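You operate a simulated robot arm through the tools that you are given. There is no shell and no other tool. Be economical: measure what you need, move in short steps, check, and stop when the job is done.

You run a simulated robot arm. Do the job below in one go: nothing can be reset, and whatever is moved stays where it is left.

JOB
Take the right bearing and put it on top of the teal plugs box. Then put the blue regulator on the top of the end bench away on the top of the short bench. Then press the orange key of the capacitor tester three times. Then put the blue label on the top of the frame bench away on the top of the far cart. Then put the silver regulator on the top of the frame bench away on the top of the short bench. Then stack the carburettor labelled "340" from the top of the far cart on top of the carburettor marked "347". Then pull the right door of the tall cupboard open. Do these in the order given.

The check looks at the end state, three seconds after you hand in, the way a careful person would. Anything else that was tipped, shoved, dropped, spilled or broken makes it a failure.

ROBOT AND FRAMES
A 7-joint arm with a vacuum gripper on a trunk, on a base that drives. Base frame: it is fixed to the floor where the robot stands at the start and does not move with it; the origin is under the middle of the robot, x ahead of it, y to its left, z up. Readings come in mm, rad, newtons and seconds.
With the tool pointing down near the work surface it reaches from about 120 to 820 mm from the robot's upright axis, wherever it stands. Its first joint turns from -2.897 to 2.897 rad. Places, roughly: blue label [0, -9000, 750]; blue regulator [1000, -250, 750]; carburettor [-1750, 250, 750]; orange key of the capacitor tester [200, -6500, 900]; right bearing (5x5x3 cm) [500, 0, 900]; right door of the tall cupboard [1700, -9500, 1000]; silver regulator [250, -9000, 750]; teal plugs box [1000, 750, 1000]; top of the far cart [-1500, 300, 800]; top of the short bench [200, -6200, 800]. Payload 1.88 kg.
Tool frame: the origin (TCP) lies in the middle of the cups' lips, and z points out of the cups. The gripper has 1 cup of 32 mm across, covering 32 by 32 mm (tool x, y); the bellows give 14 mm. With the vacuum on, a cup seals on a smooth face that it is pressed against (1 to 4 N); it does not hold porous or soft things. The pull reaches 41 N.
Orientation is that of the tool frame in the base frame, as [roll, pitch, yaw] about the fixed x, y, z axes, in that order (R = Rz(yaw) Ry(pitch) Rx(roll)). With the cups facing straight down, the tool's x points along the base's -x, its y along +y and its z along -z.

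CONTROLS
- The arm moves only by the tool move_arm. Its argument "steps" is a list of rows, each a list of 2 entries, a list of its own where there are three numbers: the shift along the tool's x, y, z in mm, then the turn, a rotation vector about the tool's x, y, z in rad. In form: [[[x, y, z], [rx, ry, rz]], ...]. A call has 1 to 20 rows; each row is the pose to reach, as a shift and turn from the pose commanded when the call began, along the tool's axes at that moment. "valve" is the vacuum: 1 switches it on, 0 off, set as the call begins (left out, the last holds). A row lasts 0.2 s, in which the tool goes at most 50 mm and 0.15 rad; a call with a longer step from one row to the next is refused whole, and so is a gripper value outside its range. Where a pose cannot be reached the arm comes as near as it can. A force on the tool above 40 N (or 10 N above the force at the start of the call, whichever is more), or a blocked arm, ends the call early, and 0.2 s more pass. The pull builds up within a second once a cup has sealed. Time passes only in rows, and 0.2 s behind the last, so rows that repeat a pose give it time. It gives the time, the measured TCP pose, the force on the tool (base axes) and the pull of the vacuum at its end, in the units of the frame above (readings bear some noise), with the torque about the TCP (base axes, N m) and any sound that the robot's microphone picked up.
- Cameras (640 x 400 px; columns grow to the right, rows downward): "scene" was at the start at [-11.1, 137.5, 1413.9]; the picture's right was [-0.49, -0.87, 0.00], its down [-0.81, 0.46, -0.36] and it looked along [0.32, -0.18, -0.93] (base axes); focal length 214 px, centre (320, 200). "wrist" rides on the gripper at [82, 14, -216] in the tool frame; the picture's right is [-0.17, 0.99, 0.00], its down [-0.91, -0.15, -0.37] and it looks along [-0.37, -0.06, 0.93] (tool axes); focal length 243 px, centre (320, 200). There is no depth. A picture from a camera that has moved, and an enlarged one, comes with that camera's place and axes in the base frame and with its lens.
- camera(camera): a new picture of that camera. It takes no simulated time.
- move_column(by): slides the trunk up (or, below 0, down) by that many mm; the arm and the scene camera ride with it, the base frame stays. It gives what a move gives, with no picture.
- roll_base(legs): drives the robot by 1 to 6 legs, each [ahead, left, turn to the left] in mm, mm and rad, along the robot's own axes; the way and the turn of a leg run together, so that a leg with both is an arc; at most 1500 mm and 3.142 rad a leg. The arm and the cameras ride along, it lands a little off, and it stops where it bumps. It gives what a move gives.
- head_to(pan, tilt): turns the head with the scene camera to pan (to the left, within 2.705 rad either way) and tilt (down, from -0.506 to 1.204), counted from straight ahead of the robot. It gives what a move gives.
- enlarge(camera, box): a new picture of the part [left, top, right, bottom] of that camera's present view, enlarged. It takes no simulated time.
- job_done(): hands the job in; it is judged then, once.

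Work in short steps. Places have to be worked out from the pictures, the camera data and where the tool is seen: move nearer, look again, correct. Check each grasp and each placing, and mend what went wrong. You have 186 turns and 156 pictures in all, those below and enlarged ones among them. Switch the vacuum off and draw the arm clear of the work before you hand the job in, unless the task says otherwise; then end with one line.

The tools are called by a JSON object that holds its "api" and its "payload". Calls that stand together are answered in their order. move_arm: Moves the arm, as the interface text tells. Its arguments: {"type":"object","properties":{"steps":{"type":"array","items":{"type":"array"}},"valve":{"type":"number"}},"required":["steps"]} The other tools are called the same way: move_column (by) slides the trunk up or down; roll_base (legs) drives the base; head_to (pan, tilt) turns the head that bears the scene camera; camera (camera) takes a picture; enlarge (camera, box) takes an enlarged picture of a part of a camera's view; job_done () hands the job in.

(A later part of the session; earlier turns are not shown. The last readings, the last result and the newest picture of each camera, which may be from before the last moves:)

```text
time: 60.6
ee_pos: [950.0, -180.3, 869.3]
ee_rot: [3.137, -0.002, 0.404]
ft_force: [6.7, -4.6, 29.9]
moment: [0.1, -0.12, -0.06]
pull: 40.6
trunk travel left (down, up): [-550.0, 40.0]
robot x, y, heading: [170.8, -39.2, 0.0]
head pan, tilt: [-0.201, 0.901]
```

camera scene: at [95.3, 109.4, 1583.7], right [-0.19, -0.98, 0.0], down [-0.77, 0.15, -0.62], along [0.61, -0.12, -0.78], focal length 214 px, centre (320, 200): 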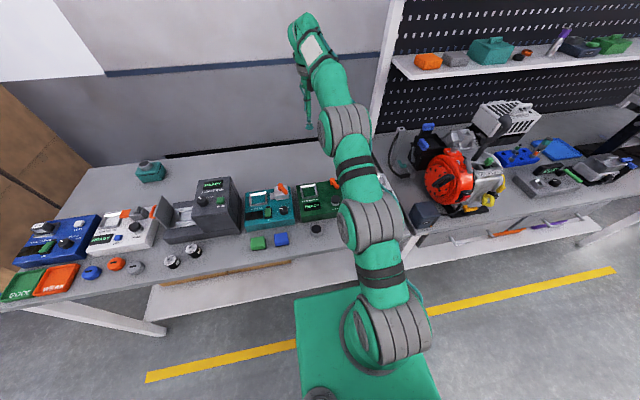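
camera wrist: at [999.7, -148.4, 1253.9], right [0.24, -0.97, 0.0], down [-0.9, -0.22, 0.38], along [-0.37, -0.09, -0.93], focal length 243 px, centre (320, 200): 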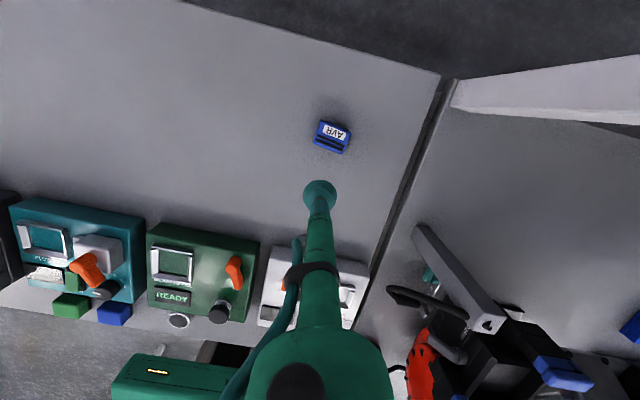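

Sealed. Lift and retract toward the robot.

{"api": "move_arm", "payload": {"steps": [[[0, 0, -20], [0, 0, 0]], [[0, 0, -60], [0, 0, 0]], [[0, 0, -105], [0, 0, 0]], [[0, 0, -150], [0, 0, 0]], [[-25, 0, -190], [0, 0, 0]], [[-65, 0, -215], [0, 0, 0]], [[-110, 5, -230], [0, 0, 0]], [[-155, 0, -240], [0, 0, 0]], [[-200, -10, -245], [0, 0, 0]], [[-245, -20, -250], [0, 0, 0]], [[-290, -30, -250], [0, 0, 0]], [[-330, -40, -250], [0, 0, 0]]]}}

{"api": "camera", "payload": {"camera": "wrist"}}

```text
time: 63.2
ee_pos: [630.7, -272.5, 1118.3]
ee_rot: [3.141, 0.002, 0.405]
ft_force: [-0.2, 0.3, 0.1]
moment: [-0.01, 0.02, 0.01]
pull: 0.0
trunk travel left (down, up): [-550.0, 40.0]
robot x, y, heading: [169.7, -37.1, -0.005]
head pan, tilt: [-0.201, 0.901]
```

```text
121 pictures are left
camera wrist: at [711.6, -251.1, 1333.9], right [0.24, -0.97, 0.0], down [-0.9, -0.22, 0.38], along [-0.37, -0.09, -0.93], focal length 243 px, centre (320, 200)
```

wrist: 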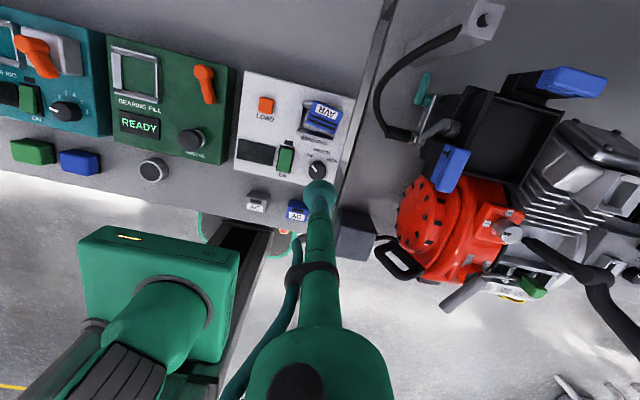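

It was lost on the way and now lies on the white tester's frame. I look closer.

{"api": "enlarge", "payload": {"camera": "wrist", "box": [240, 70, 360, 170]}}

{"api": "camera", "payload": {"camera": "scene"}}

```text
4.00 times, centred on (300, 120) of wrist
camera zoom: at [711.6, -251.1, 1333.9], right [0.24, -0.97, 0.0], down [-0.9, -0.22, 0.38], along [-0.37, -0.09, -0.93], focal length 970 px, centre (400, 520)
```

zoom: 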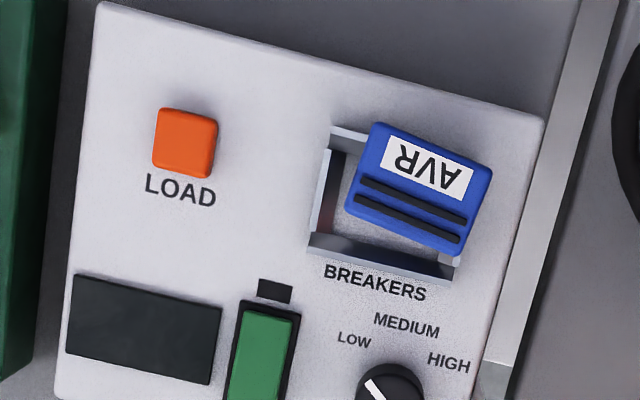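

```text
119 pictures are left
camera scene: at [184.7, 111.5, 1583.7], right [-0.2, -0.98, 0.0], down [-0.77, 0.16, -0.62], along [0.61, -0.12, -0.78], focal length 214 px, centre (320, 200)
```

scene: 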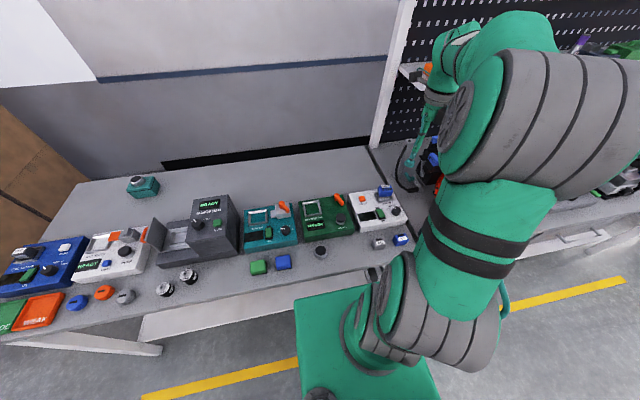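

It rests on the breaker frame near (683,-238, top ≈938). I move above for a closer view before re-gripping.

{"api": "move_arm", "payload": {"steps": [[[20, -3, 20], [0, 0, 0]], [[40, -6, 50], [0, 0, 0]], [[60, -9, 80], [0, 0, 0]], [[60, -9, 110], [0, 0, 0]], [[60, -9, 120], [0, 0, 0]]], "valve": 0}}

{"api": "enlarge", "payload": {"camera": "wrist", "box": [240, 120, 400, 220]}}

{"api": "enlarge", "payload": {"camera": "scene", "box": [340, 160, 420, 210]}}

```text
time: 64.4
ee_pos: [681.0, -240.7, 997.7]
ee_rot: [-3.141, 0.003, 0.404]
ft_force: [0.1, 0.0, -0.2]
moment: [0.02, 0.0, 0.0]
pull: 0.2
trunk travel left (down, up): [-550.0, 40.0]
robot x, y, heading: [168.6, -41.8, -0.008]
head pan, tilt: [-0.201, 0.901]
```

```text
4.00 times, centred on (320, 170) of wrist
camera zoom: at [761.9, -220.2, 1211.6], right [0.24, -0.97, 0.0], down [-0.9, -0.22, 0.38], along [-0.37, -0.09, -0.93], focal length 970 px, centre (320, 320)
```

zoom: 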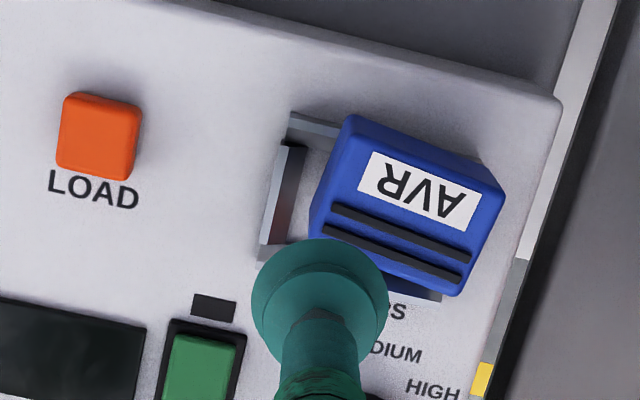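

```text
8.00 times, centred on (380, 185) of scene
camera zoom: at [185.0, 111.3, 1583.8], right [-0.2, -0.98, 0.0], down [-0.77, 0.16, -0.62], along [0.61, -0.12, -0.78], focal length 1716 px, centre (-160, 320)
```

zoom: 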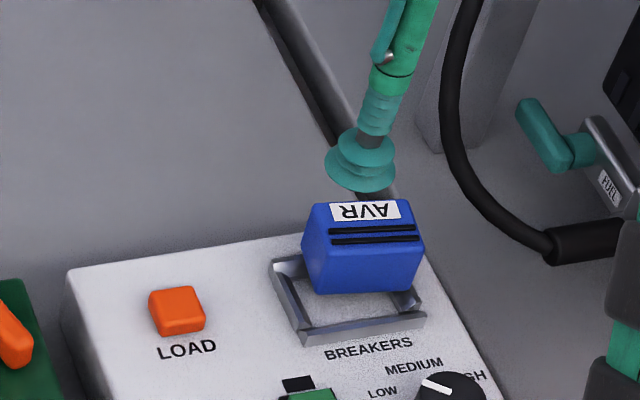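

It stands in the frame, top at about (695,-260,943). I re-grip it, then hold still to watch the pull.

{"api": "move_arm", "payload": {"steps": [[[5, 23, 20], [0, 0, 0]], [[5, 23, 45], [0, 0, 0]], [[5, 23, 50], [0, 0, 0]], [[5, 23, 53], [0, 0, 0]], [[5, 23, 56], [0, 0, 0]], [[5, 23, 56], [0, 0, 0]]], "valve": 1}}

{"api": "enlarge", "payload": {"camera": "wrist", "box": [240, 120, 400, 220]}}

```text
time: 65.8
ee_pos: [694.9, -260.2, 939.4]
ee_rot: [3.14, 0.001, 0.402]
ft_force: [-0.6, 0.1, -0.2]
moment: [-0.02, -0.02, 0.0]
pull: 40.8
trunk travel left (down, up): [-550.0, 40.0]
robot x, y, heading: [166.7, -36.9, -0.002]
head pan, tilt: [-0.201, 0.901]
```

```text
4.00 times, centred on (320, 170) of wrist
camera zoom: at [774.8, -239.5, 1154.9], right [0.24, -0.97, 0.0], down [-0.9, -0.22, 0.38], along [-0.37, -0.09, -0.93], focal length 970 px, centre (320, 320)
```

zoom: 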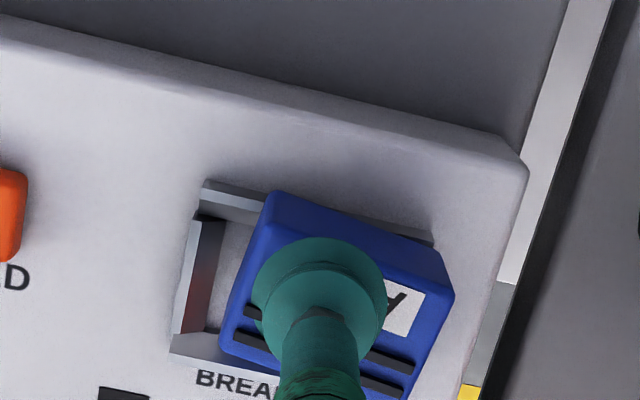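

Sealed again. I lift slowly and check the pull.

{"api": "move_arm", "payload": {"steps": [[[0, 0, -5], [0, 0, 0]], [[0, 0, -12], [0, 0, 0]], [[0, 0, -22], [0, 0, 0]], [[0, 0, -34], [0, 0, 0]], [[0, 0, -46], [0, 0, 0]], [[0, 0, -58], [0, 0, 0]], [[0, 0, -70], [0, 0, 0]], [[0, 0, -76], [0, 0, 0]], [[0, 0, -80], [0, 0, 0]], [[0, 0, -80], [0, 0, 0]], [[0, 0, -80], [0, 0, 0]], [[0, 0, -80], [0, 0, 0]]]}}

{"api": "enlarge", "payload": {"camera": "wrist", "box": [240, 120, 400, 220]}}

```text
time: 68.4
ee_pos: [695.3, -259.8, 1020.2]
ee_rot: [-3.141, 0.001, 0.403]
ft_force: [-1.4, 0.7, -1.4]
moment: [0.03, 0.02, 0.03]
pull: 40.7
trunk travel left (down, up): [-550.0, 40.0]
robot x, y, heading: [166.4, -40.2, 0.002]
head pan, tilt: [-0.201, 0.901]
```

```text
4.00 times, centred on (320, 170) of wrist
camera zoom: at [775.7, -239.0, 1236.0], right [0.24, -0.97, 0.0], down [-0.9, -0.22, 0.38], along [-0.37, -0.09, -0.93], focal length 970 px, centre (320, 320)
```

zoom: 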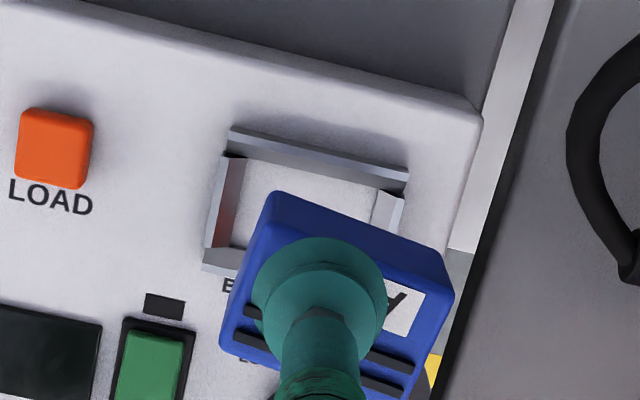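

It holds steady. I retract slowly in small steps.

{"api": "move_arm", "payload": {"steps": [[[-3, -7, -5], [0, 0, 0]], [[-8, -18, -15], [0, 0, 0]], [[-15, -33, -28], [0, 0, 0]], [[-23, -51, -42], [0, 0, 0]], [[-32, -71, -56], [0, 0, 0]], [[-41, -91, -70], [0, 0, 0]], [[-50, -111, -82], [0, 0, 0]], [[-59, -131, -92], [0, 0, 0]], [[-68, -151, -100], [0, 0, 0]], [[-77, -170, -106], [0, 0, 0]], [[-85, -188, -110], [0, 0, 0]], [[-92, -203, -112], [0, 0, 0]], [[-96, -212, -112], [0, 0, 0]], [[-98, -216, -112], [0, 0, 0]]]}}

{"api": "head_to", "payload": {"pan": -1.3, "tilt": 0.15}}

{"api": "camera", "payload": {"camera": "scene"}}

{"api": "camera", "payload": {"camera": "wrist"}}

```text
time: 71.4
ee_pos: [520.0, -98.7, 1131.3]
ee_rot: [-3.142, 0.002, 0.403]
ft_force: [0.4, -0.7, -1.0]
moment: [0.01, 0.02, -0.03]
pull: 41.1
trunk travel left (down, up): [-550.0, 40.0]
robot x, y, heading: [168.8, -38.6, -0.002]
head pan, tilt: [-0.201, 0.901]
```

```text
time: 72.7
ee_pos: [519.2, -99.6, 1131.8]
ee_rot: [3.14, 0.003, 0.404]
ft_force: [1.2, 0.4, -1.3]
moment: [0.0, -0.03, 0.0]
pull: 40.2
trunk travel left (down, up): [-550.0, 40.0]
robot x, y, heading: [173.3, -38.6, -0.0]
head pan, tilt: [-1.3, 0.15]
```

```text
114 pictures are left
camera scene: at [135.6, 37.2, 1649.9], right [-0.96, -0.27, 0.0], down [-0.04, 0.14, -0.99], along [0.26, -0.95, -0.15], focal length 214 px, centre (320, 200)
```

scene: 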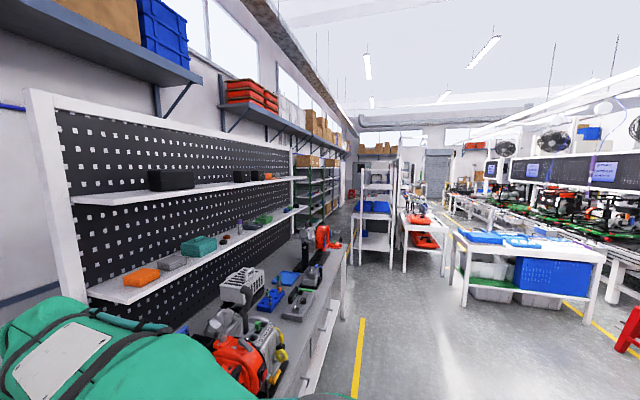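

```text
113 pictures are left
camera wrist: at [600.1, -79.0, 1347.3], right [0.24, -0.97, 0.0], down [-0.9, -0.22, 0.38], along [-0.37, -0.09, -0.93], focal length 243 px, centre (320, 200)
```

wrist: 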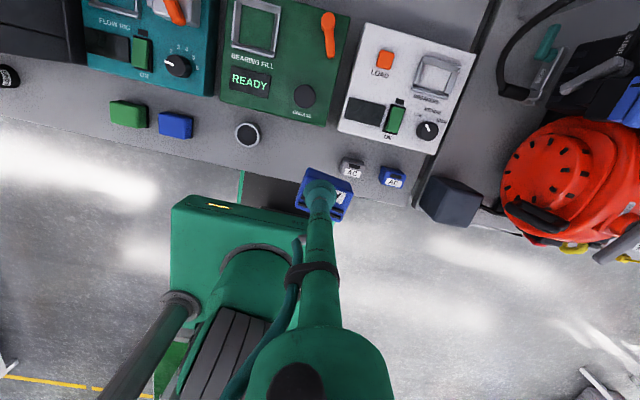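

I enlarge the distant aisle to plan the route.

{"api": "enlarge", "payload": {"camera": "scene", "box": [300, 130, 500, 280]}}

```text
2.67 times, centred on (400, 205) of scene
camera zoom: at [135.6, 37.2, 1649.9], right [-0.96, -0.27, 0.0], down [-0.04, 0.14, -0.99], along [0.26, -0.95, -0.15], focal length 572 px, centre (107, 187)
```

zoom: 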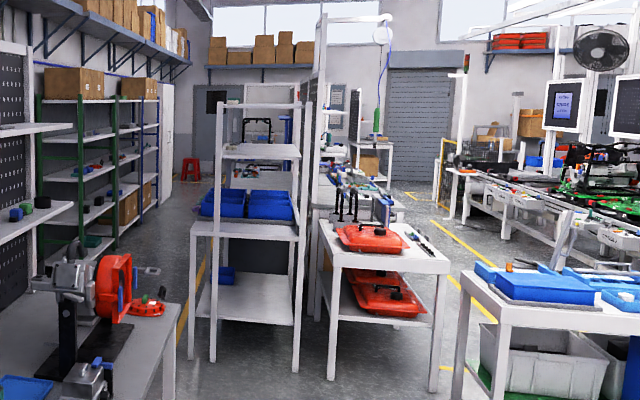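

Tables and a rack stand in the aisle around y≈-3450, with passage near x≈0–500 to the left. I back off, turn right to face -y and drive on a first stretch.

{"api": "roll_base", "payload": {"legs": [[-320, 0, 0], [0, 0, -1.571]]}}

{"api": "roll_base", "payload": {"legs": [[1400, 0, 0], [600, 0, 0]]}}

{"api": "head_to", "payload": {"pan": 0.0, "tilt": 0.3}}

{"api": "camera", "payload": {"camera": "scene"}}

```text
time: 78.7
ee_pos: [-222.0, -386.4, 1132.8]
ee_rot: [-3.141, 0.003, -1.198]
ft_force: [-0.2, -0.4, -0.1]
moment: [0.01, -0.02, 0.01]
pull: 40.8
trunk travel left (down, up): [-550.0, 40.0]
robot x, y, heading: [-151.8, -38.3, -1.603]
head pan, tilt: [-1.3, 0.15]
```

```text
time: 88.7
ee_pos: [-289.5, -2390.8, 1131.0]
ee_rot: [-3.141, 0.002, -1.19]
ft_force: [0.1, 0.5, -1.3]
moment: [-0.04, -0.02, 0.01]
pull: 40.3
trunk travel left (down, up): [-550.0, 40.0]
robot x, y, heading: [-222.5, -2038.7, -1.597]
head pan, tilt: [-1.3, 0.15]
```

```text
time: 90.2
ee_pos: [-289.8, -2390.1, 1131.0]
ee_rot: [-3.141, 0.002, -1.19]
ft_force: [-0.2, 0.5, -1.4]
moment: [-0.04, 0.0, -0.01]
pull: 40.9
trunk travel left (down, up): [-550.0, 40.0]
robot x, y, heading: [-219.4, -2041.8, -1.598]
head pan, tilt: [0.0, 0.3]
```

```text
111 pictures are left
camera scene: at [-57.5, -2078.3, 1636.0], right [-1.0, 0.03, 0.0], down [0.01, 0.3, -0.96], along [-0.03, -0.95, -0.3], focal length 214 px, centre (320, 200)
```

scene: 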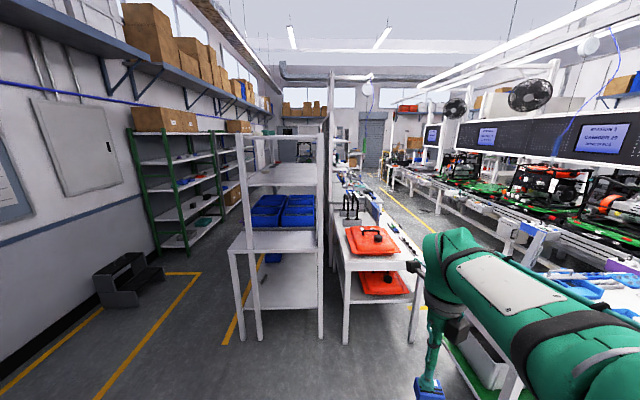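

The left aisle (x≈600–1900) looks open beyond the rack. I check the space directly left.

{"api": "head_to", "payload": {"pan": 0.9, "tilt": 0.5}}

{"api": "camera", "payload": {"camera": "scene"}}

```text
time: 91.4
ee_pos: [-289.8, -2389.9, 1132.2]
ee_rot: [3.141, 0.003, -1.19]
ft_force: [-0.5, -0.5, -0.6]
moment: [0.0, -0.02, 0.03]
pull: 40.5
trunk travel left (down, up): [-550.0, 40.0]
robot x, y, heading: [-219.3, -2041.3, -1.601]
head pan, tilt: [0.901, 0.499]
```

```text
110 pictures are left
camera scene: at [14.8, -2043.4, 1617.6], right [-0.64, -0.77, 0.0], down [-0.37, 0.31, -0.88], along [0.67, -0.56, -0.48], focal length 214 px, centre (320, 200)
```

scene: 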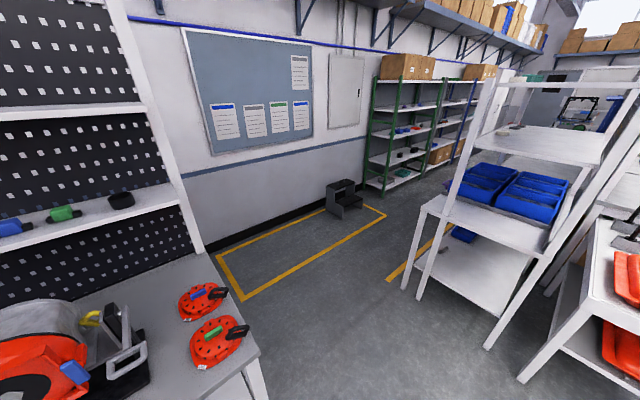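

Gap between bench end (y≈-2150) and rack (y≈-3400) is ample. Ahead 600, then left 1250.

{"api": "roll_base", "payload": {"legs": [[600, 0, 0], [0, 1250, 0]]}}

{"api": "head_to", "payload": {"pan": -0.2, "tilt": 0.3}}

{"api": "camera", "payload": {"camera": "scene"}}

```text
time: 100.7
ee_pos: [948.7, -2999.4, 1132.5]
ee_rot: [-3.141, 0.002, -1.167]
ft_force: [0.3, -0.1, -0.3]
moment: [-0.03, -0.01, 0.03]
pull: 40.5
trunk travel left (down, up): [-550.0, 40.0]
robot x, y, heading: [1009.7, -2650.8, -1.569]
head pan, tilt: [0.901, 0.499]
```

```text
time: 102.0
ee_pos: [949.0, -2998.9, 1132.7]
ee_rot: [-3.141, 0.001, -1.169]
ft_force: [0.0, -1.2, -1.1]
moment: [0.02, -0.03, -0.05]
pull: 40.3
trunk travel left (down, up): [-550.0, 40.0]
robot x, y, heading: [1008.7, -2648.3, -1.573]
head pan, tilt: [-0.201, 0.3]
```

```text
109 pictures are left
camera scene: at [1155.8, -2680.9, 1636.0], right [-0.98, 0.2, 0.0], down [0.06, 0.29, -0.96], along [-0.19, -0.94, -0.3], focal length 214 px, centre (320, 200)
```

scene: 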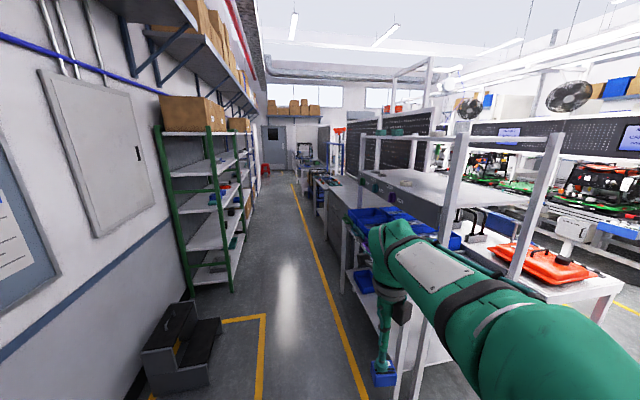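

The aisle is clear; drive 2200 ahead and look again.

{"api": "roll_base", "payload": {"legs": [[1200, 0, 0], [1000, 0, 0]]}}

{"api": "head_to", "payload": {"pan": -0.6, "tilt": 0.4}}

{"api": "camera", "payload": {"camera": "scene"}}

```text
time: 112.9
ee_pos: [940.6, -5216.1, 1131.8]
ee_rot: [3.14, 0.002, -1.169]
ft_force: [0.3, -0.6, -0.8]
moment: [-0.02, 0.01, 0.02]
pull: 40.4
trunk travel left (down, up): [-550.0, 40.0]
robot x, y, heading: [1002.3, -4866.3, -1.576]
head pan, tilt: [-0.201, 0.3]
```

```text
time: 113.8
ee_pos: [940.3, -5216.7, 1131.5]
ee_rot: [-3.142, 0.0, -1.168]
ft_force: [0.1, 0.1, 0.0]
moment: [-0.01, -0.03, 0.02]
pull: 40.8
trunk travel left (down, up): [-550.0, 40.0]
robot x, y, heading: [1003.9, -4870.4, -1.572]
head pan, tilt: [-0.6, 0.4]
```

```text
108 pictures are left
camera scene: at [1113.9, -4883.2, 1626.8], right [-0.82, 0.57, 0.0], down [0.22, 0.32, -0.92], along [-0.52, -0.76, -0.39], focal length 214 px, centre (320, 200)
```

scene: 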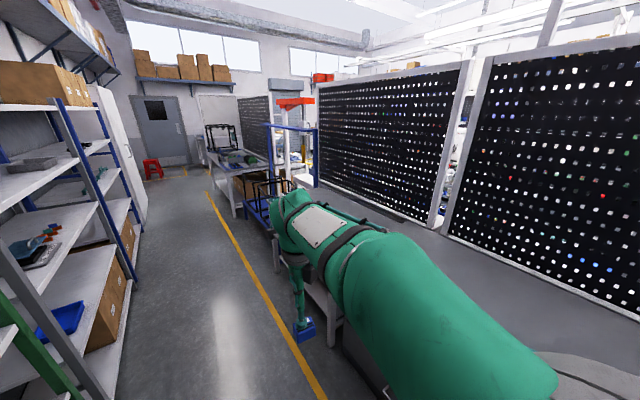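

I go 800 further and look right.

{"api": "roll_base", "payload": {"legs": [[800, 0, 0]]}}

{"api": "head_to", "payload": {"pan": -1.0, "tilt": 0.6}}

{"api": "camera", "payload": {"camera": "scene"}}

```text
time: 118.1
ee_pos: [919.5, -6020.4, 1132.6]
ee_rot: [-3.14, 0.002, -1.192]
ft_force: [0.0, 0.3, 0.1]
moment: [-0.03, -0.04, -0.02]
pull: 41.1
trunk travel left (down, up): [-550.0, 40.0]
robot x, y, heading: [988.2, -5676.8, -1.603]
head pan, tilt: [-0.6, 0.4]
```

```text
time: 119.0
ee_pos: [920.3, -6021.5, 1133.1]
ee_rot: [-3.14, 0.002, -1.193]
ft_force: [-0.2, -0.6, -1.3]
moment: [-0.04, -0.04, -0.03]
pull: 40.8
trunk travel left (down, up): [-550.0, 40.0]
robot x, y, heading: [990.4, -5672.3, -1.601]
head pan, tilt: [-1.0, 0.6]
```

```text
107 pictures are left
camera scene: at [1080.0, -5662.3, 1608.6], right [-0.52, 0.86, 0.0], down [0.48, 0.29, -0.83], along [-0.71, -0.43, -0.56], focal length 214 px, centre (320, 200)
```

scene: 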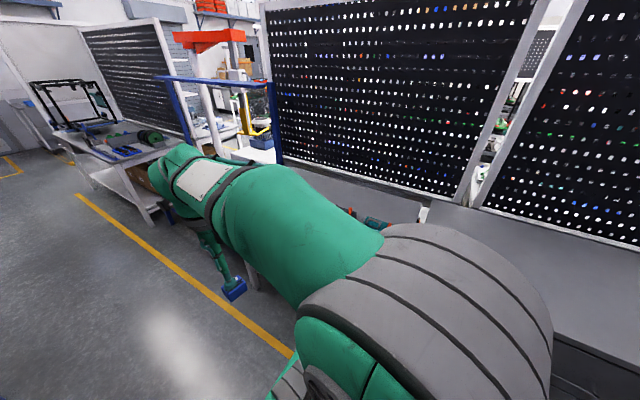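

The arm hides the bench. I step away left 120 mm and turn right to face the benches (-x).

{"api": "roll_base", "payload": {"legs": [[0, 120, 0], [300, 0, 0], [0, 0, -1.54]]}}

{"api": "head_to", "payload": {"pan": 0.2, "tilt": 0.6}}

{"api": "camera", "payload": {"camera": "scene"}}

{"api": "camera", "payload": {"camera": "wrist"}}

```text
time: 125.6
ee_pos: [749.3, -5927.4, 1131.4]
ee_rot: [-3.141, 0.003, -2.714]
ft_force: [0.2, 0.0, -1.7]
moment: [-0.01, -0.04, -0.01]
pull: 40.5
trunk travel left (down, up): [-550.0, 40.0]
robot x, y, heading: [1098.1, -5979.1, -3.122]
head pan, tilt: [-1.0, 0.6]
```

```text
time: 127.0
ee_pos: [750.3, -5928.7, 1132.3]
ee_rot: [-3.14, 0.002, -2.713]
ft_force: [0.4, 0.3, 0.1]
moment: [0.0, 0.05, -0.01]
pull: 40.6
trunk travel left (down, up): [-550.0, 40.0]
robot x, y, heading: [1099.8, -5980.9, -3.123]
head pan, tilt: [0.201, 0.6]
```

```text
106 pictures are left
camera scene: at [1078.0, -6161.5, 1608.5], right [-0.22, 0.98, 0.0], down [0.55, 0.12, -0.83], along [-0.8, -0.18, -0.56], focal length 214 px, centre (320, 200)
```

scene: 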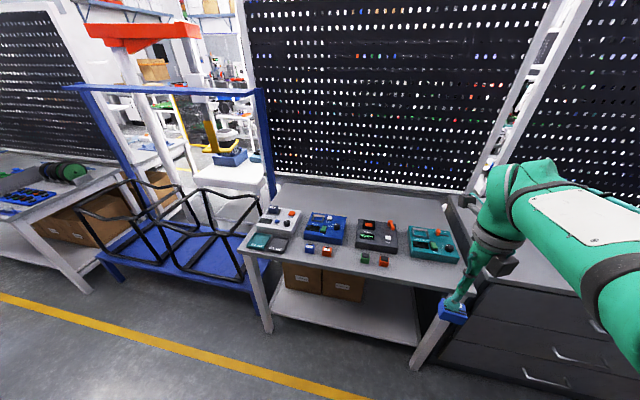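

```text
105 pictures are left
camera wrist: at [667.5, -5949.1, 1347.3], right [-0.26, 0.97, 0.0], down [0.89, 0.24, 0.38], along [0.36, 0.1, -0.93], focal length 243 px, centre (320, 200)
```

wrist: 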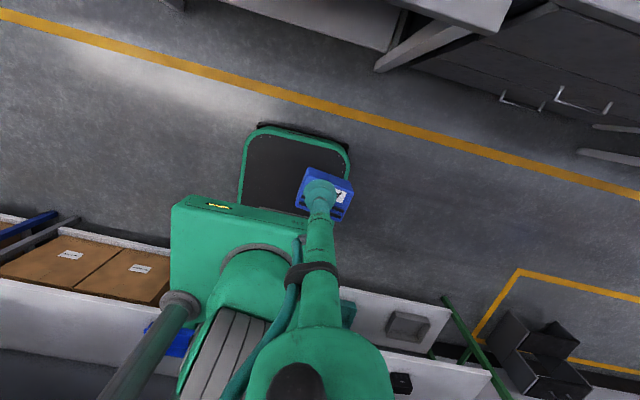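

The short bench with four devices is ahead. I enlarge it.

{"api": "enlarge", "payload": {"camera": "scene", "box": [230, 170, 470, 320]}}

```text
2.67 times, centred on (350, 245) of scene
camera zoom: at [1078.0, -6161.5, 1608.5], right [-0.22, 0.98, 0.0], down [0.55, 0.12, -0.83], along [-0.8, -0.18, -0.56], focal length 572 px, centre (240, 80)
```

zoom: 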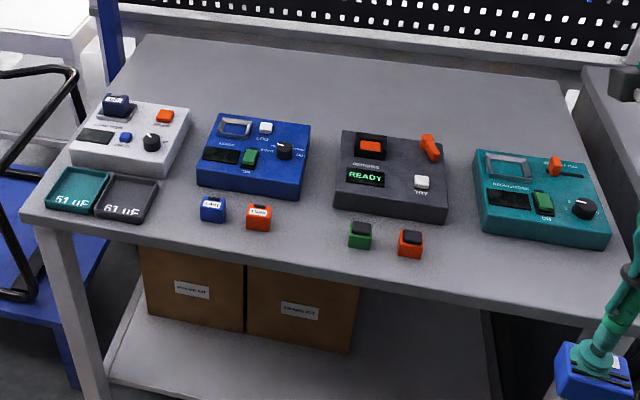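

The capacitor tester is the white one on the left with the orange key. Free space lies at the rear of the bench; I approach: left 170, ahead 360.

{"api": "roll_base", "payload": {"legs": [[0, 170, 0], [360, 0, 0]]}}

{"api": "camera", "payload": {"camera": "wrist"}}

{"api": "camera", "payload": {"camera": "scene"}}

```text
time: 130.4
ee_pos: [389.0, -6104.7, 1133.1]
ee_rot: [3.141, 0.001, -2.72]
ft_force: [0.3, -1.0, -1.6]
moment: [0.01, 0.01, 0.0]
pull: 41.1
trunk travel left (down, up): [-550.0, 40.0]
robot x, y, heading: [741.8, -6162.2, -3.125]
head pan, tilt: [0.201, 0.6]
```

```text
103 pictures are left
camera wrist: at [306.9, -6124.5, 1347.2], right [-0.25, 0.97, 0.0], down [0.9, 0.23, 0.38], along [0.36, 0.09, -0.93], focal length 243 px, centre (320, 200)
```

wrist: 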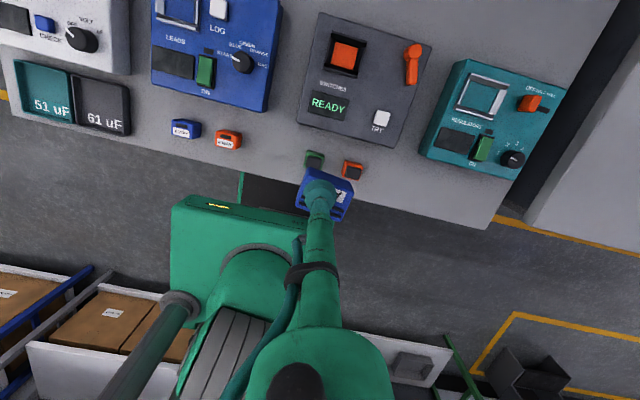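

```text
102 pictures are left
camera scene: at [715.9, -6340.0, 1608.5], right [-0.21, 0.98, 0.0], down [0.55, 0.12, -0.83], along [-0.81, -0.18, -0.56], focal length 214 px, centre (320, 200)
```

scene: 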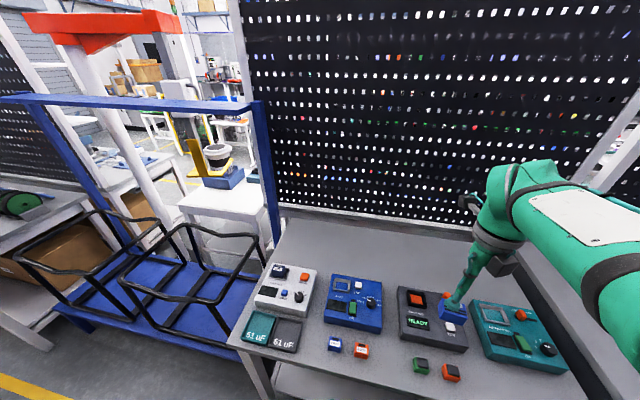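

I carry the regulator slowly over the devices to the free rear area, around (20,-6150).

{"api": "move_arm", "payload": {"steps": [[[8, 2.5, 0], [0, 0, 0]], [[24, 7.5, 0], [0, 0, 0]], [[48, 15, 0], [0, 0, 0]], [[76, 23.5, 0], [0, 0, 0]], [[104, 32, 0], [0, 0, 0]], [[132, 41, 0], [0, 0, 0]], [[160, 49.5, 0], [0, 0, 0]], [[188, 58, 0], [0, 0, 0]], [[216, 67, 0], [0, 0, 0]], [[244, 75.5, 0], [0, 0, 0]], [[272, 84, 0], [0, 0, 0]], [[300, 93, 0], [0, 0, 0]], [[326, 101, 0], [0, 0, 0]], [[345, 107, 0], [0, 0, 0]], [[355, 110, 0], [0, 0, 0]]]}}

{"api": "camera", "payload": {"camera": "wrist"}}

```text
time: 133.6
ee_pos: [20.8, -6149.2, 1131.5]
ee_rot: [-3.14, 0.003, -2.722]
ft_force: [0.8, 1.1, -1.5]
moment: [0.0, 0.04, -0.02]
pull: 41.0
trunk travel left (down, up): [-550.0, 40.0]
robot x, y, heading: [739.5, -6159.7, -3.124]
head pan, tilt: [0.201, 0.6]
```

```text
101 pictures are left
camera wrist: at [-61.2, -6168.8, 1346.1], right [-0.25, 0.97, 0.0], down [0.9, 0.23, 0.38], along [0.36, 0.09, -0.93], focal length 243 px, centre (320, 200)
```

wrist: 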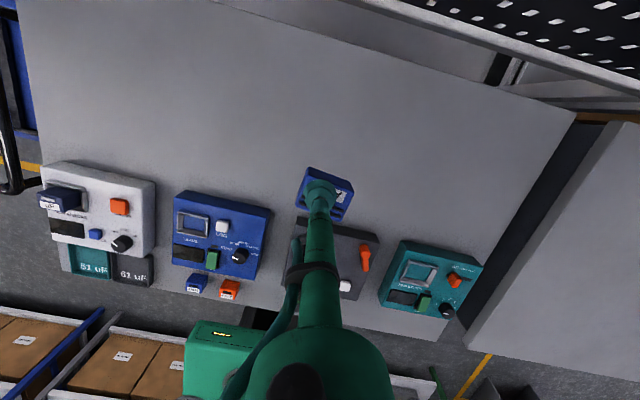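

The spot under the tool is clear. I lower to about 900 first.

{"api": "move_arm", "payload": {"steps": [[[0, 0, 15], [0, 0, 0]], [[0, 0, 45], [0, 0, 0]], [[0, 0, 80], [0, 0, 0]], [[0, 0, 115], [0, 0, 0]], [[0, 0, 150], [0, 0, 0]], [[0, 0, 180], [0, 0, 0]], [[0, 0, 205], [0, 0, 0]], [[0, 0, 222], [0, 0, 0]], [[0, 0, 230], [0, 0, 0]]]}}

{"api": "enlarge", "payload": {"camera": "scene", "box": [340, 180, 500, 280]}}

```text
time: 135.6
ee_pos: [19.9, -6148.1, 901.2]
ee_rot: [3.141, 0.002, -2.721]
ft_force: [-0.1, -0.6, -0.8]
moment: [-0.01, 0.04, -0.02]
pull: 41.0
trunk travel left (down, up): [-550.0, 40.0]
robot x, y, heading: [737.8, -6160.6, -3.126]
head pan, tilt: [0.201, 0.6]
```

```text
4.00 times, centred on (420, 230) of scene
camera zoom: at [715.9, -6340.0, 1608.5], right [-0.21, 0.98, 0.0], down [0.55, 0.12, -0.83], along [-0.81, -0.18, -0.56], focal length 858 px, centre (-80, 80)
```

zoom: 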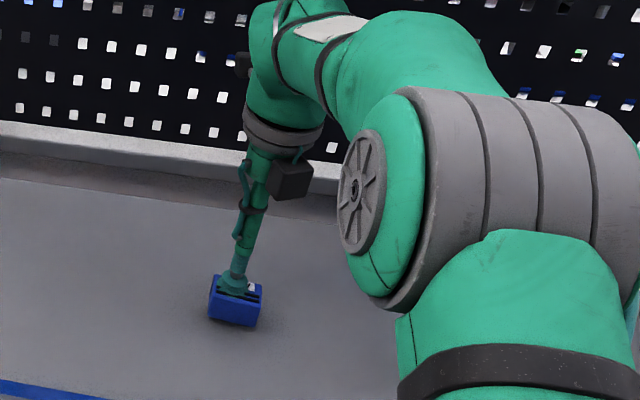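

Still about 30 mm above the bench. I descend in small steps until contact.

{"api": "move_arm", "payload": {"steps": [[[0, 0, 8], [0, 0, 0]], [[0, 0, 16], [0, 0, 0]], [[0, 0, 22], [0, 0, 0]], [[0, 0, 26], [0, 0, 0]], [[0, 0, 29], [0, 0, 0]], [[0, 0, 32], [0, 0, 0]], [[0, 0, 32], [0, 0, 0]]]}}

```text
time: 137.2
ee_pos: [19.3, -6148.8, 871.9]
ee_rot: [3.138, -0.004, -2.722]
ft_force: [-5.9, 0.2, 30.7]
moment: [0.03, -0.06, 0.04]
pull: 40.4
trunk travel left (down, up): [-550.0, 40.0]
robot x, y, heading: [742.9, -6156.6, -3.123]
head pan, tilt: [0.201, 0.6]
```

Contact (30 N). Back off 2 mm, release, and lift.

{"api": "move_arm", "payload": {"steps": [[[0, 0, -2], [0, 0, 0]], [[0, 0, -2], [0, 0, 0]], [[0, 0, -2], [0, 0, 0]], [[0, 0, -2], [0, 0, 0]], [[0, 0, -2], [0, 0, 0]], [[0, 0, -6], [0, 0, 0]], [[0, 0, -20], [0, 0, 0]], [[0, 0, -60], [0, 0, 0]], [[0, 0, -105], [0, 0, 0]], [[0, 0, -150], [0, 0, 0]], [[0, 0, -195], [0, 0, 0]]], "valve": 0}}

{"api": "camera", "payload": {"camera": "wrist"}}

```text
time: 139.6
ee_pos: [20.4, -6152.2, 1064.3]
ee_rot: [-3.141, 0.005, -2.722]
ft_force: [0.8, 0.6, 0.6]
moment: [0.04, 0.0, -0.01]
pull: 0.1
trunk travel left (down, up): [-550.0, 40.0]
robot x, y, heading: [739.0, -6158.6, -3.126]
head pan, tilt: [0.201, 0.6]
```

```text
99 pictures are left
camera wrist: at [-63.0, -6171.9, 1278.6], right [-0.25, 0.97, 0.0], down [0.9, 0.23, 0.38], along [0.37, 0.1, -0.93], focal length 243 px, centre (320, 200)
```

wrist: 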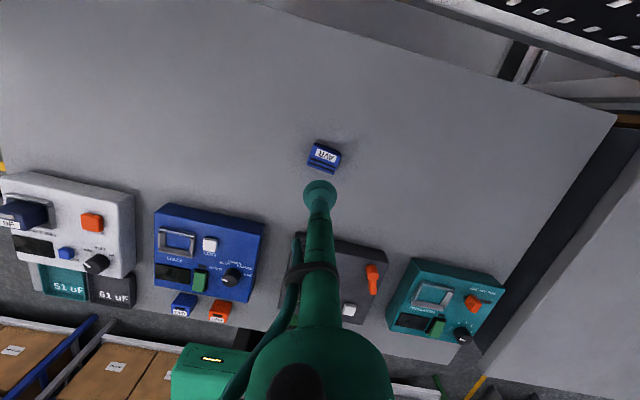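

Placed well. The orange key is at about (227,-6509, 899); I move above it for a closer look.

{"api": "move_arm", "payload": {"steps": [[[-4, -41, 0], [0, 0, 0]], [[-8, -82, 0], [0, 0, 0]], [[-13, -123, 0], [0, 0, 0]], [[-17, -164, 0], [0, 0, 0]], [[-21, -205, 10], [0, 0, 0]], [[-26, -246, 20], [0, 0, 0]], [[-30, -287, 30], [0, 0, 0]], [[-34, -328, 40], [0, 0, 0]], [[-38, -369, 50], [0, 0, 0]], [[-43, -410, 60], [0, 0, 0]]]}}

{"api": "camera", "payload": {"camera": "wrist"}}

{"api": "enlarge", "payload": {"camera": "scene", "box": [240, 240, 340, 340]}}

```text
time: 141.8
ee_pos: [225.6, -6505.9, 1000.7]
ee_rot: [-3.141, 0.004, -2.722]
ft_force: [-0.6, 0.5, 0.2]
moment: [0.02, -0.05, 0.01]
pull: 0.0
trunk travel left (down, up): [-550.0, 40.0]
robot x, y, heading: [742.4, -6158.0, -3.126]
head pan, tilt: [0.201, 0.6]
```

```text
98 pictures are left
camera wrist: at [143.2, -6526.4, 1217.1], right [-0.25, 0.97, 0.0], down [0.9, 0.23, 0.38], along [0.36, 0.09, -0.93], focal length 243 px, centre (320, 200)
```

wrist: 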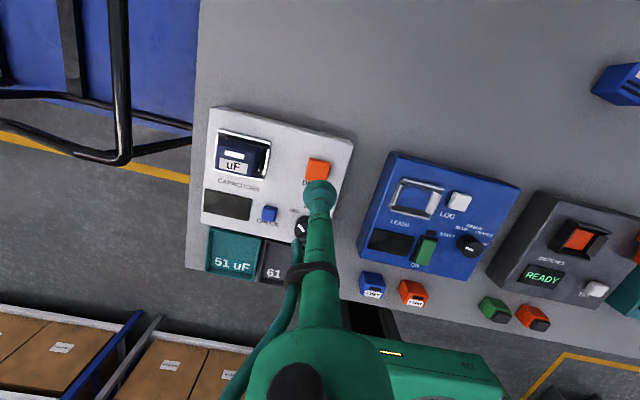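

```text
4.00 times, centred on (290, 290) of scene
camera zoom: at [715.8, -6340.1, 1608.5], right [-0.21, 0.98, 0.0], down [0.55, 0.12, -0.82], along [-0.81, -0.18, -0.57], focal length 858 px, centre (440, -160)
```

zoom: 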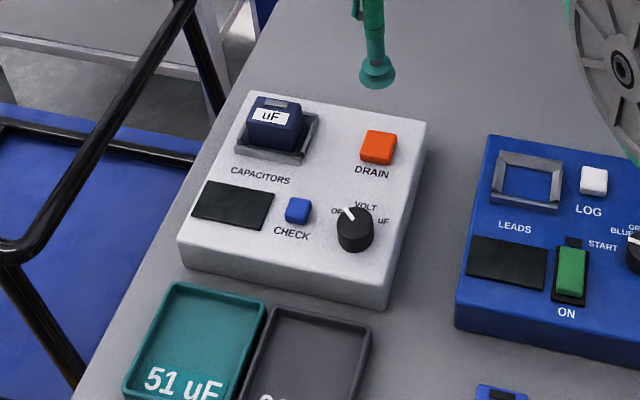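

Key refined to (224,-6510,899). I press once and watch force and sound.

{"api": "move_arm", "payload": {"steps": [[[3.4, -2.8, 45], [0, 0, 0]], [[3.4, -2.8, 80], [0, 0, 0]], [[3.4, -2.8, 95], [0, 0, 0]], [[3.4, -2.8, 100], [0, 0, 0]], [[3.4, -2.8, 103], [0, 0, 0]], [[3.4, -2.8, 106], [0, 0, 0]]]}}

```text
time: 143.2
ee_pos: [224.8, -6510.5, 897.8]
ee_rot: [3.141, 0.004, -2.722]
ft_force: [-0.6, 0.2, 2.0]
moment: [-0.03, -0.01, 0.05]
pull: 0.1
trunk travel left (down, up): [-550.0, 40.0]
robot x, y, heading: [741.2, -6159.2, -3.123]
head pan, tilt: [0.201, 0.6]
heard: click
```

A click was heard at 2 N. I lift 15 mm to let the key return, then press again.

{"api": "move_arm", "payload": {"steps": [[[0, 0, -6], [0, 0, 0]], [[0, 0, -15], [0, 0, 0]], [[0, 0, -15], [0, 0, 0]]]}}

{"api": "move_arm", "payload": {"steps": [[[0, 0, 8], [0, 0, 0]], [[0, 0, 12], [0, 0, 0]], [[0, 0, 15], [0, 0, 0]], [[0, 0, 15], [0, 0, 0]]]}}

```text
time: 144.0
ee_pos: [224.7, -6509.1, 914.2]
ee_rot: [-3.141, 0.004, -2.72]
ft_force: [-0.2, -0.1, -0.6]
moment: [0.05, -0.03, -0.03]
pull: 0.1
trunk travel left (down, up): [-550.0, 40.0]
robot x, y, heading: [738.1, -6160.1, -3.127]
head pan, tilt: [0.201, 0.6]
```

```text
time: 145.0
ee_pos: [224.1, -6509.5, 897.5]
ee_rot: [3.141, 0.002, -2.723]
ft_force: [0.0, 0.1, 2.7]
moment: [-0.02, -0.02, 0.03]
pull: 0.0
trunk travel left (down, up): [-550.0, 40.0]
robot x, y, heading: [740.9, -6157.7, -3.125]
head pan, tilt: [0.201, 0.6]
heard: click
```

Second click. Release and press the third time.

{"api": "move_arm", "payload": {"steps": [[[0, 0, -6], [0, 0, 0]], [[0, 0, -15], [0, 0, 0]], [[0, 0, -15], [0, 0, 0]]]}}

{"api": "move_arm", "payload": {"steps": [[[0, 0, 8], [0, 0, 0]], [[0, 0, 12], [0, 0, 0]], [[0, 0, 15], [0, 0, 0]], [[0, 0, 15], [0, 0, 0]]]}}

```text
time: 145.8
ee_pos: [225.0, -6508.6, 913.6]
ee_rot: [-3.141, 0.001, -2.72]
ft_force: [-0.4, 0.0, 0.2]
moment: [0.01, 0.0, 0.02]
pull: 0.0
trunk travel left (down, up): [-550.0, 40.0]
robot x, y, heading: [738.4, -6157.2, -3.126]
head pan, tilt: [0.201, 0.6]
```

```text
time: 146.8
ee_pos: [224.1, -6508.8, 899.3]
ee_rot: [3.141, 0.002, -2.72]
ft_force: [-0.6, 0.2, 2.1]
moment: [-0.01, 0.03, -0.03]
pull: 0.0
trunk travel left (down, up): [-550.0, 40.0]
robot x, y, heading: [745.7, -6157.3, -3.129]
head pan, tilt: [0.201, 0.6]
heard: click
```

Three clicks. I lift away and retract; then check the tester's display.

{"api": "move_arm", "payload": {"steps": [[[0, 0, -30], [0, 0, 0]], [[0, 0, -75], [0, 0, 0]], [[0, 0, -120], [0, 0, 0]], [[-35, 16, -145], [0, 0, 0]], [[-75, 34, -165], [0, 0, 0]], [[-115, 52, -185], [0, 0, 0]], [[-155, 70, -205], [0, 0, 0]], [[-195, 90, -220], [0, 0, 0]], [[-235, 108, -230], [0, 0, 0]], [[-275, 126, -235], [0, 0, 0]], [[-312, 144, -240], [0, 0, 0]]]}}

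{"api": "enlarge", "payload": {"camera": "scene", "box": [200, 200, 440, 360]}}

```text
time: 149.4
ee_pos: [456.5, -6262.6, 1105.6]
ee_rot: [-3.137, 0.122, -2.669]
ft_force: [-0.5, -1.0, -0.2]
moment: [-0.02, -0.03, -0.01]
pull: 0.1
trunk travel left (down, up): [-550.0, 40.0]
robot x, y, heading: [739.1, -6158.3, -3.127]
head pan, tilt: [0.201, 0.6]
stopped in row 11: the arm was blocked; the commanded pose is now the measured one
```

```text
2.50 times, centred on (320, 280) of scene
camera zoom: at [715.2, -6340.4, 1606.4], right [-0.21, 0.98, 0.0], down [0.55, 0.12, -0.82], along [-0.81, -0.18, -0.57], focal length 536 px, centre (320, 0)
```

zoom: 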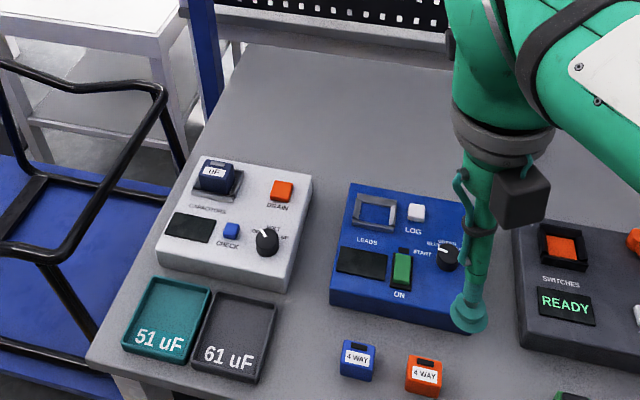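

Blocked close to the head with a slight tilt. I move the tool rightwards away from the head and level it.

{"api": "move_arm", "payload": {"steps": [[[-10, 30, 0], [0, 0.03, 0]], [[-28, 65, 0], [0, 0.06, 0]], [[-50, 105, 0], [0, 0.09, 0]], [[-72, 142, 0], [0, 0.122, 0]]]}}

{"api": "head_to", "payload": {"pan": 1.2, "tilt": 0.3}}

{"api": "camera", "payload": {"camera": "scene"}}

```text
time: 150.0
ee_pos: [464.7, -6241.4, 1090.2]
ee_rot: [-3.106, 0.135, -2.434]
ft_force: [0.0, 0.3, -0.5]
moment: [0.0, 0.0, -0.02]
pull: 0.1
trunk travel left (down, up): [-550.0, 40.0]
robot x, y, heading: [737.7, -6160.2, -3.126]
head pan, tilt: [0.201, 0.6]
stopped in row 3: the arm was blocked; the commanded pose is now the measured one
```

```text
time: 151.3
ee_pos: [465.5, -6241.0, 1092.3]
ee_rot: [-3.108, 0.132, -2.436]
ft_force: [-0.4, 0.8, 0.0]
moment: [0.0, -0.01, 0.0]
pull: 0.1
trunk travel left (down, up): [-550.0, 40.0]
robot x, y, heading: [740.9, -6160.6, -3.124]
head pan, tilt: [1.201, 0.3]
```

```text
95 pictures are left
camera scene: at [769.8, -6408.6, 1635.9], right [-0.94, 0.35, 0.0], down [0.1, 0.28, -0.96], along [-0.33, -0.9, -0.3], focal length 214 px, centre (320, 200)
```

scene: 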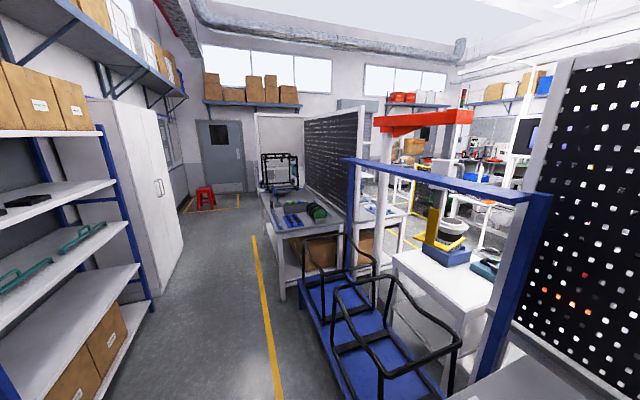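

Now the head is out of the way. I move outward and right, levelling the tool.

{"api": "move_arm", "payload": {"steps": [[[20, 20, 0], [0, 0, 0]], [[40, 45, 0], [0, 0.04, 0]], [[55, 85, 0], [-0.01, 0.08, 0]], [[55, 125, 0], [-0.03, 0.132, 0]]]}}

```text
time: 152.3
ee_pos: [342.0, -6181.2, 1084.0]
ee_rot: [3.141, -0.009, -2.438]
ft_force: [-0.9, 0.3, -0.5]
moment: [0.01, 0.02, -0.02]
pull: 0.0
trunk travel left (down, up): [-550.0, 40.0]
robot x, y, heading: [738.4, -6162.4, -3.129]
head pan, tilt: [1.201, 0.3]
```

Good. I back out of the bench and drive left (toward -y) along the aisle to the frame bench.

{"api": "roll_base", "payload": {"legs": [[-340, 0, 0], [0, 1300, 0], [0, 1300, 0]]}}

{"api": "head_to", "payload": {"pan": 0.2, "tilt": 0.6}}

{"api": "camera", "payload": {"camera": "scene"}}

{"api": "camera", "payload": {"camera": "wrist"}}

```text
time: 166.8
ee_pos: [765.8, -8781.9, 1085.1]
ee_rot: [3.141, -0.008, -2.406]
ft_force: [0.8, 0.0, -0.3]
moment: [-0.02, 0.0, 0.01]
pull: 0.0
trunk travel left (down, up): [-550.0, 40.0]
robot x, y, heading: [1159.6, -8747.6, -3.097]
head pan, tilt: [1.201, 0.3]
```

```text
time: 168.0
ee_pos: [766.5, -8781.9, 1084.6]
ee_rot: [-3.141, -0.008, -2.407]
ft_force: [-0.8, -1.2, -0.2]
moment: [-0.03, -0.01, -0.02]
pull: 0.0
trunk travel left (down, up): [-550.0, 40.0]
robot x, y, heading: [1161.1, -8745.7, -3.094]
head pan, tilt: [0.201, 0.6]
```

```text
94 pictures are left
camera scene: at [1143.6, -8928.1, 1608.5], right [-0.25, 0.97, 0.0], down [0.55, 0.14, -0.83], along [-0.8, -0.2, -0.56], focal length 214 px, centre (320, 200)
```

scene: 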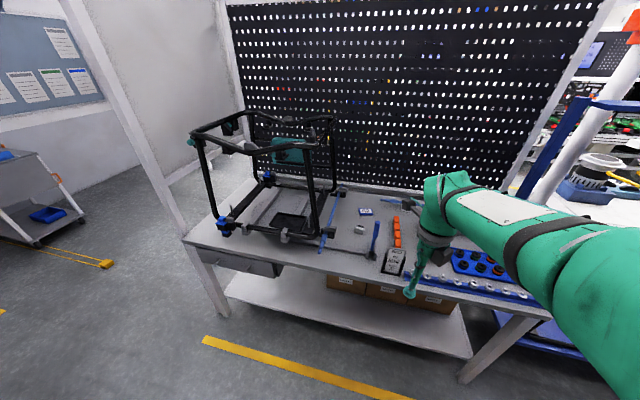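

```text
93 pictures are left
camera wrist: at [696.0, -8824.1, 1300.7], right [-0.54, 0.84, 0.0], down [0.78, 0.5, 0.37], along [0.31, 0.2, -0.93], focal length 243 px, centre (320, 200)
```

wrist: 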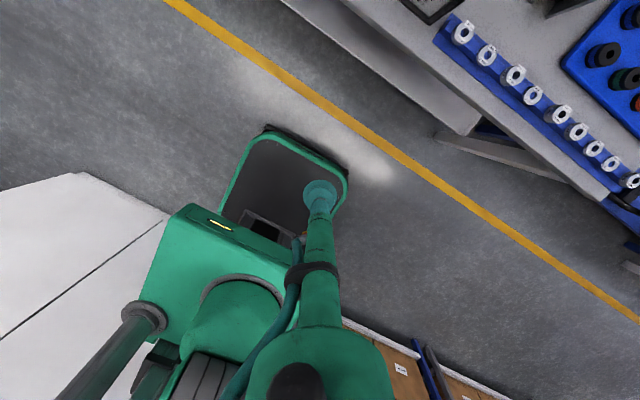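

{"api": "enlarge", "payload": {"camera": "scene", "box": [300, 180, 440, 280]}}

```text
4.00 times, centred on (370, 230) of scene
camera zoom: at [1143.6, -8928.1, 1608.5], right [-0.25, 0.97, 0.0], down [0.55, 0.14, -0.83], along [-0.8, -0.2, -0.56], focal length 858 px, centre (120, 80)
```

zoom: 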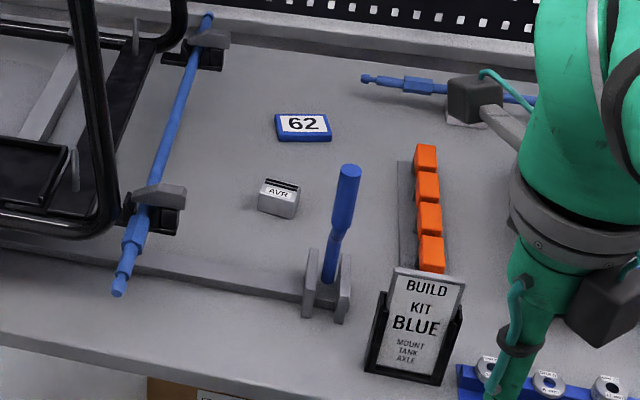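

The label "62" is at about (110,-8909) and the silver AVR at (283,-8929); the blue lever's top is about z=1010. I raise the tool, then drive in.

{"api": "move_arm", "payload": {"steps": [[[0, 0, -40], [0, 0, 0]], [[0, 0, -80], [0, 0, 0]], [[0, 0, -120], [0, 0, 0]]]}}

{"api": "roll_base", "payload": {"legs": [[0, 140, 0], [320, 0, 0]]}}

{"api": "camera", "payload": {"camera": "wrist"}}

{"api": "camera", "payload": {"camera": "scene"}}

```text
time: 168.8
ee_pos: [766.1, -8782.8, 1205.6]
ee_rot: [3.141, -0.01, -2.407]
ft_force: [0.0, -0.2, 0.6]
moment: [0.03, -0.01, -0.01]
pull: 0.2
trunk travel left (down, up): [-550.0, 40.0]
robot x, y, heading: [1160.8, -8745.4, -3.093]
head pan, tilt: [0.201, 0.6]
```

```text
time: 171.9
ee_pos: [448.1, -8932.9, 1203.6]
ee_rot: [-3.141, -0.009, -2.413]
ft_force: [0.1, -0.2, 0.1]
moment: [0.01, 0.02, 0.04]
pull: 0.1
trunk travel left (down, up): [-550.0, 40.0]
robot x, y, heading: [845.3, -8898.4, -3.098]
head pan, tilt: [0.201, 0.6]
```

```text
91 pictures are left
camera wrist: at [378.3, -8976.2, 1420.9], right [-0.53, 0.85, 0.0], down [0.79, 0.5, 0.37], along [0.31, 0.19, -0.93], focal length 243 px, centre (320, 200)
```

wrist: 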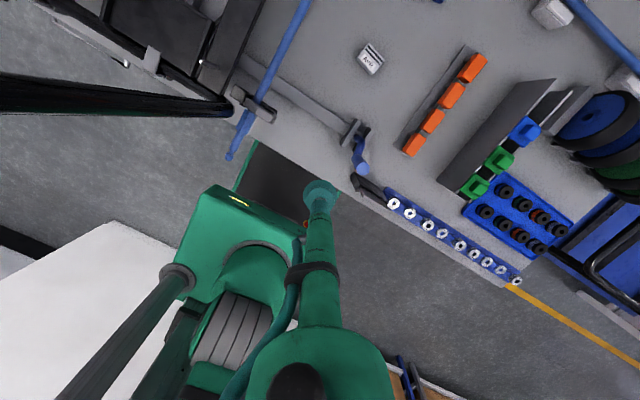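

```text
90 pictures are left
camera scene: at [824.8, -9082.0, 1608.5], right [-0.24, 0.97, 0.0], down [0.55, 0.14, -0.82], along [-0.8, -0.2, -0.57], focal length 214 px, centre (320, 200)
```

scene: 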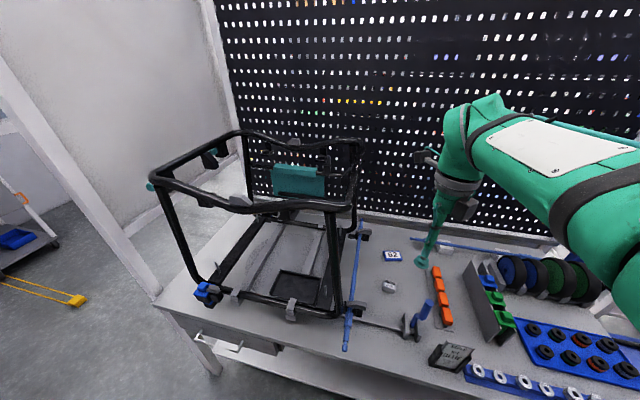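

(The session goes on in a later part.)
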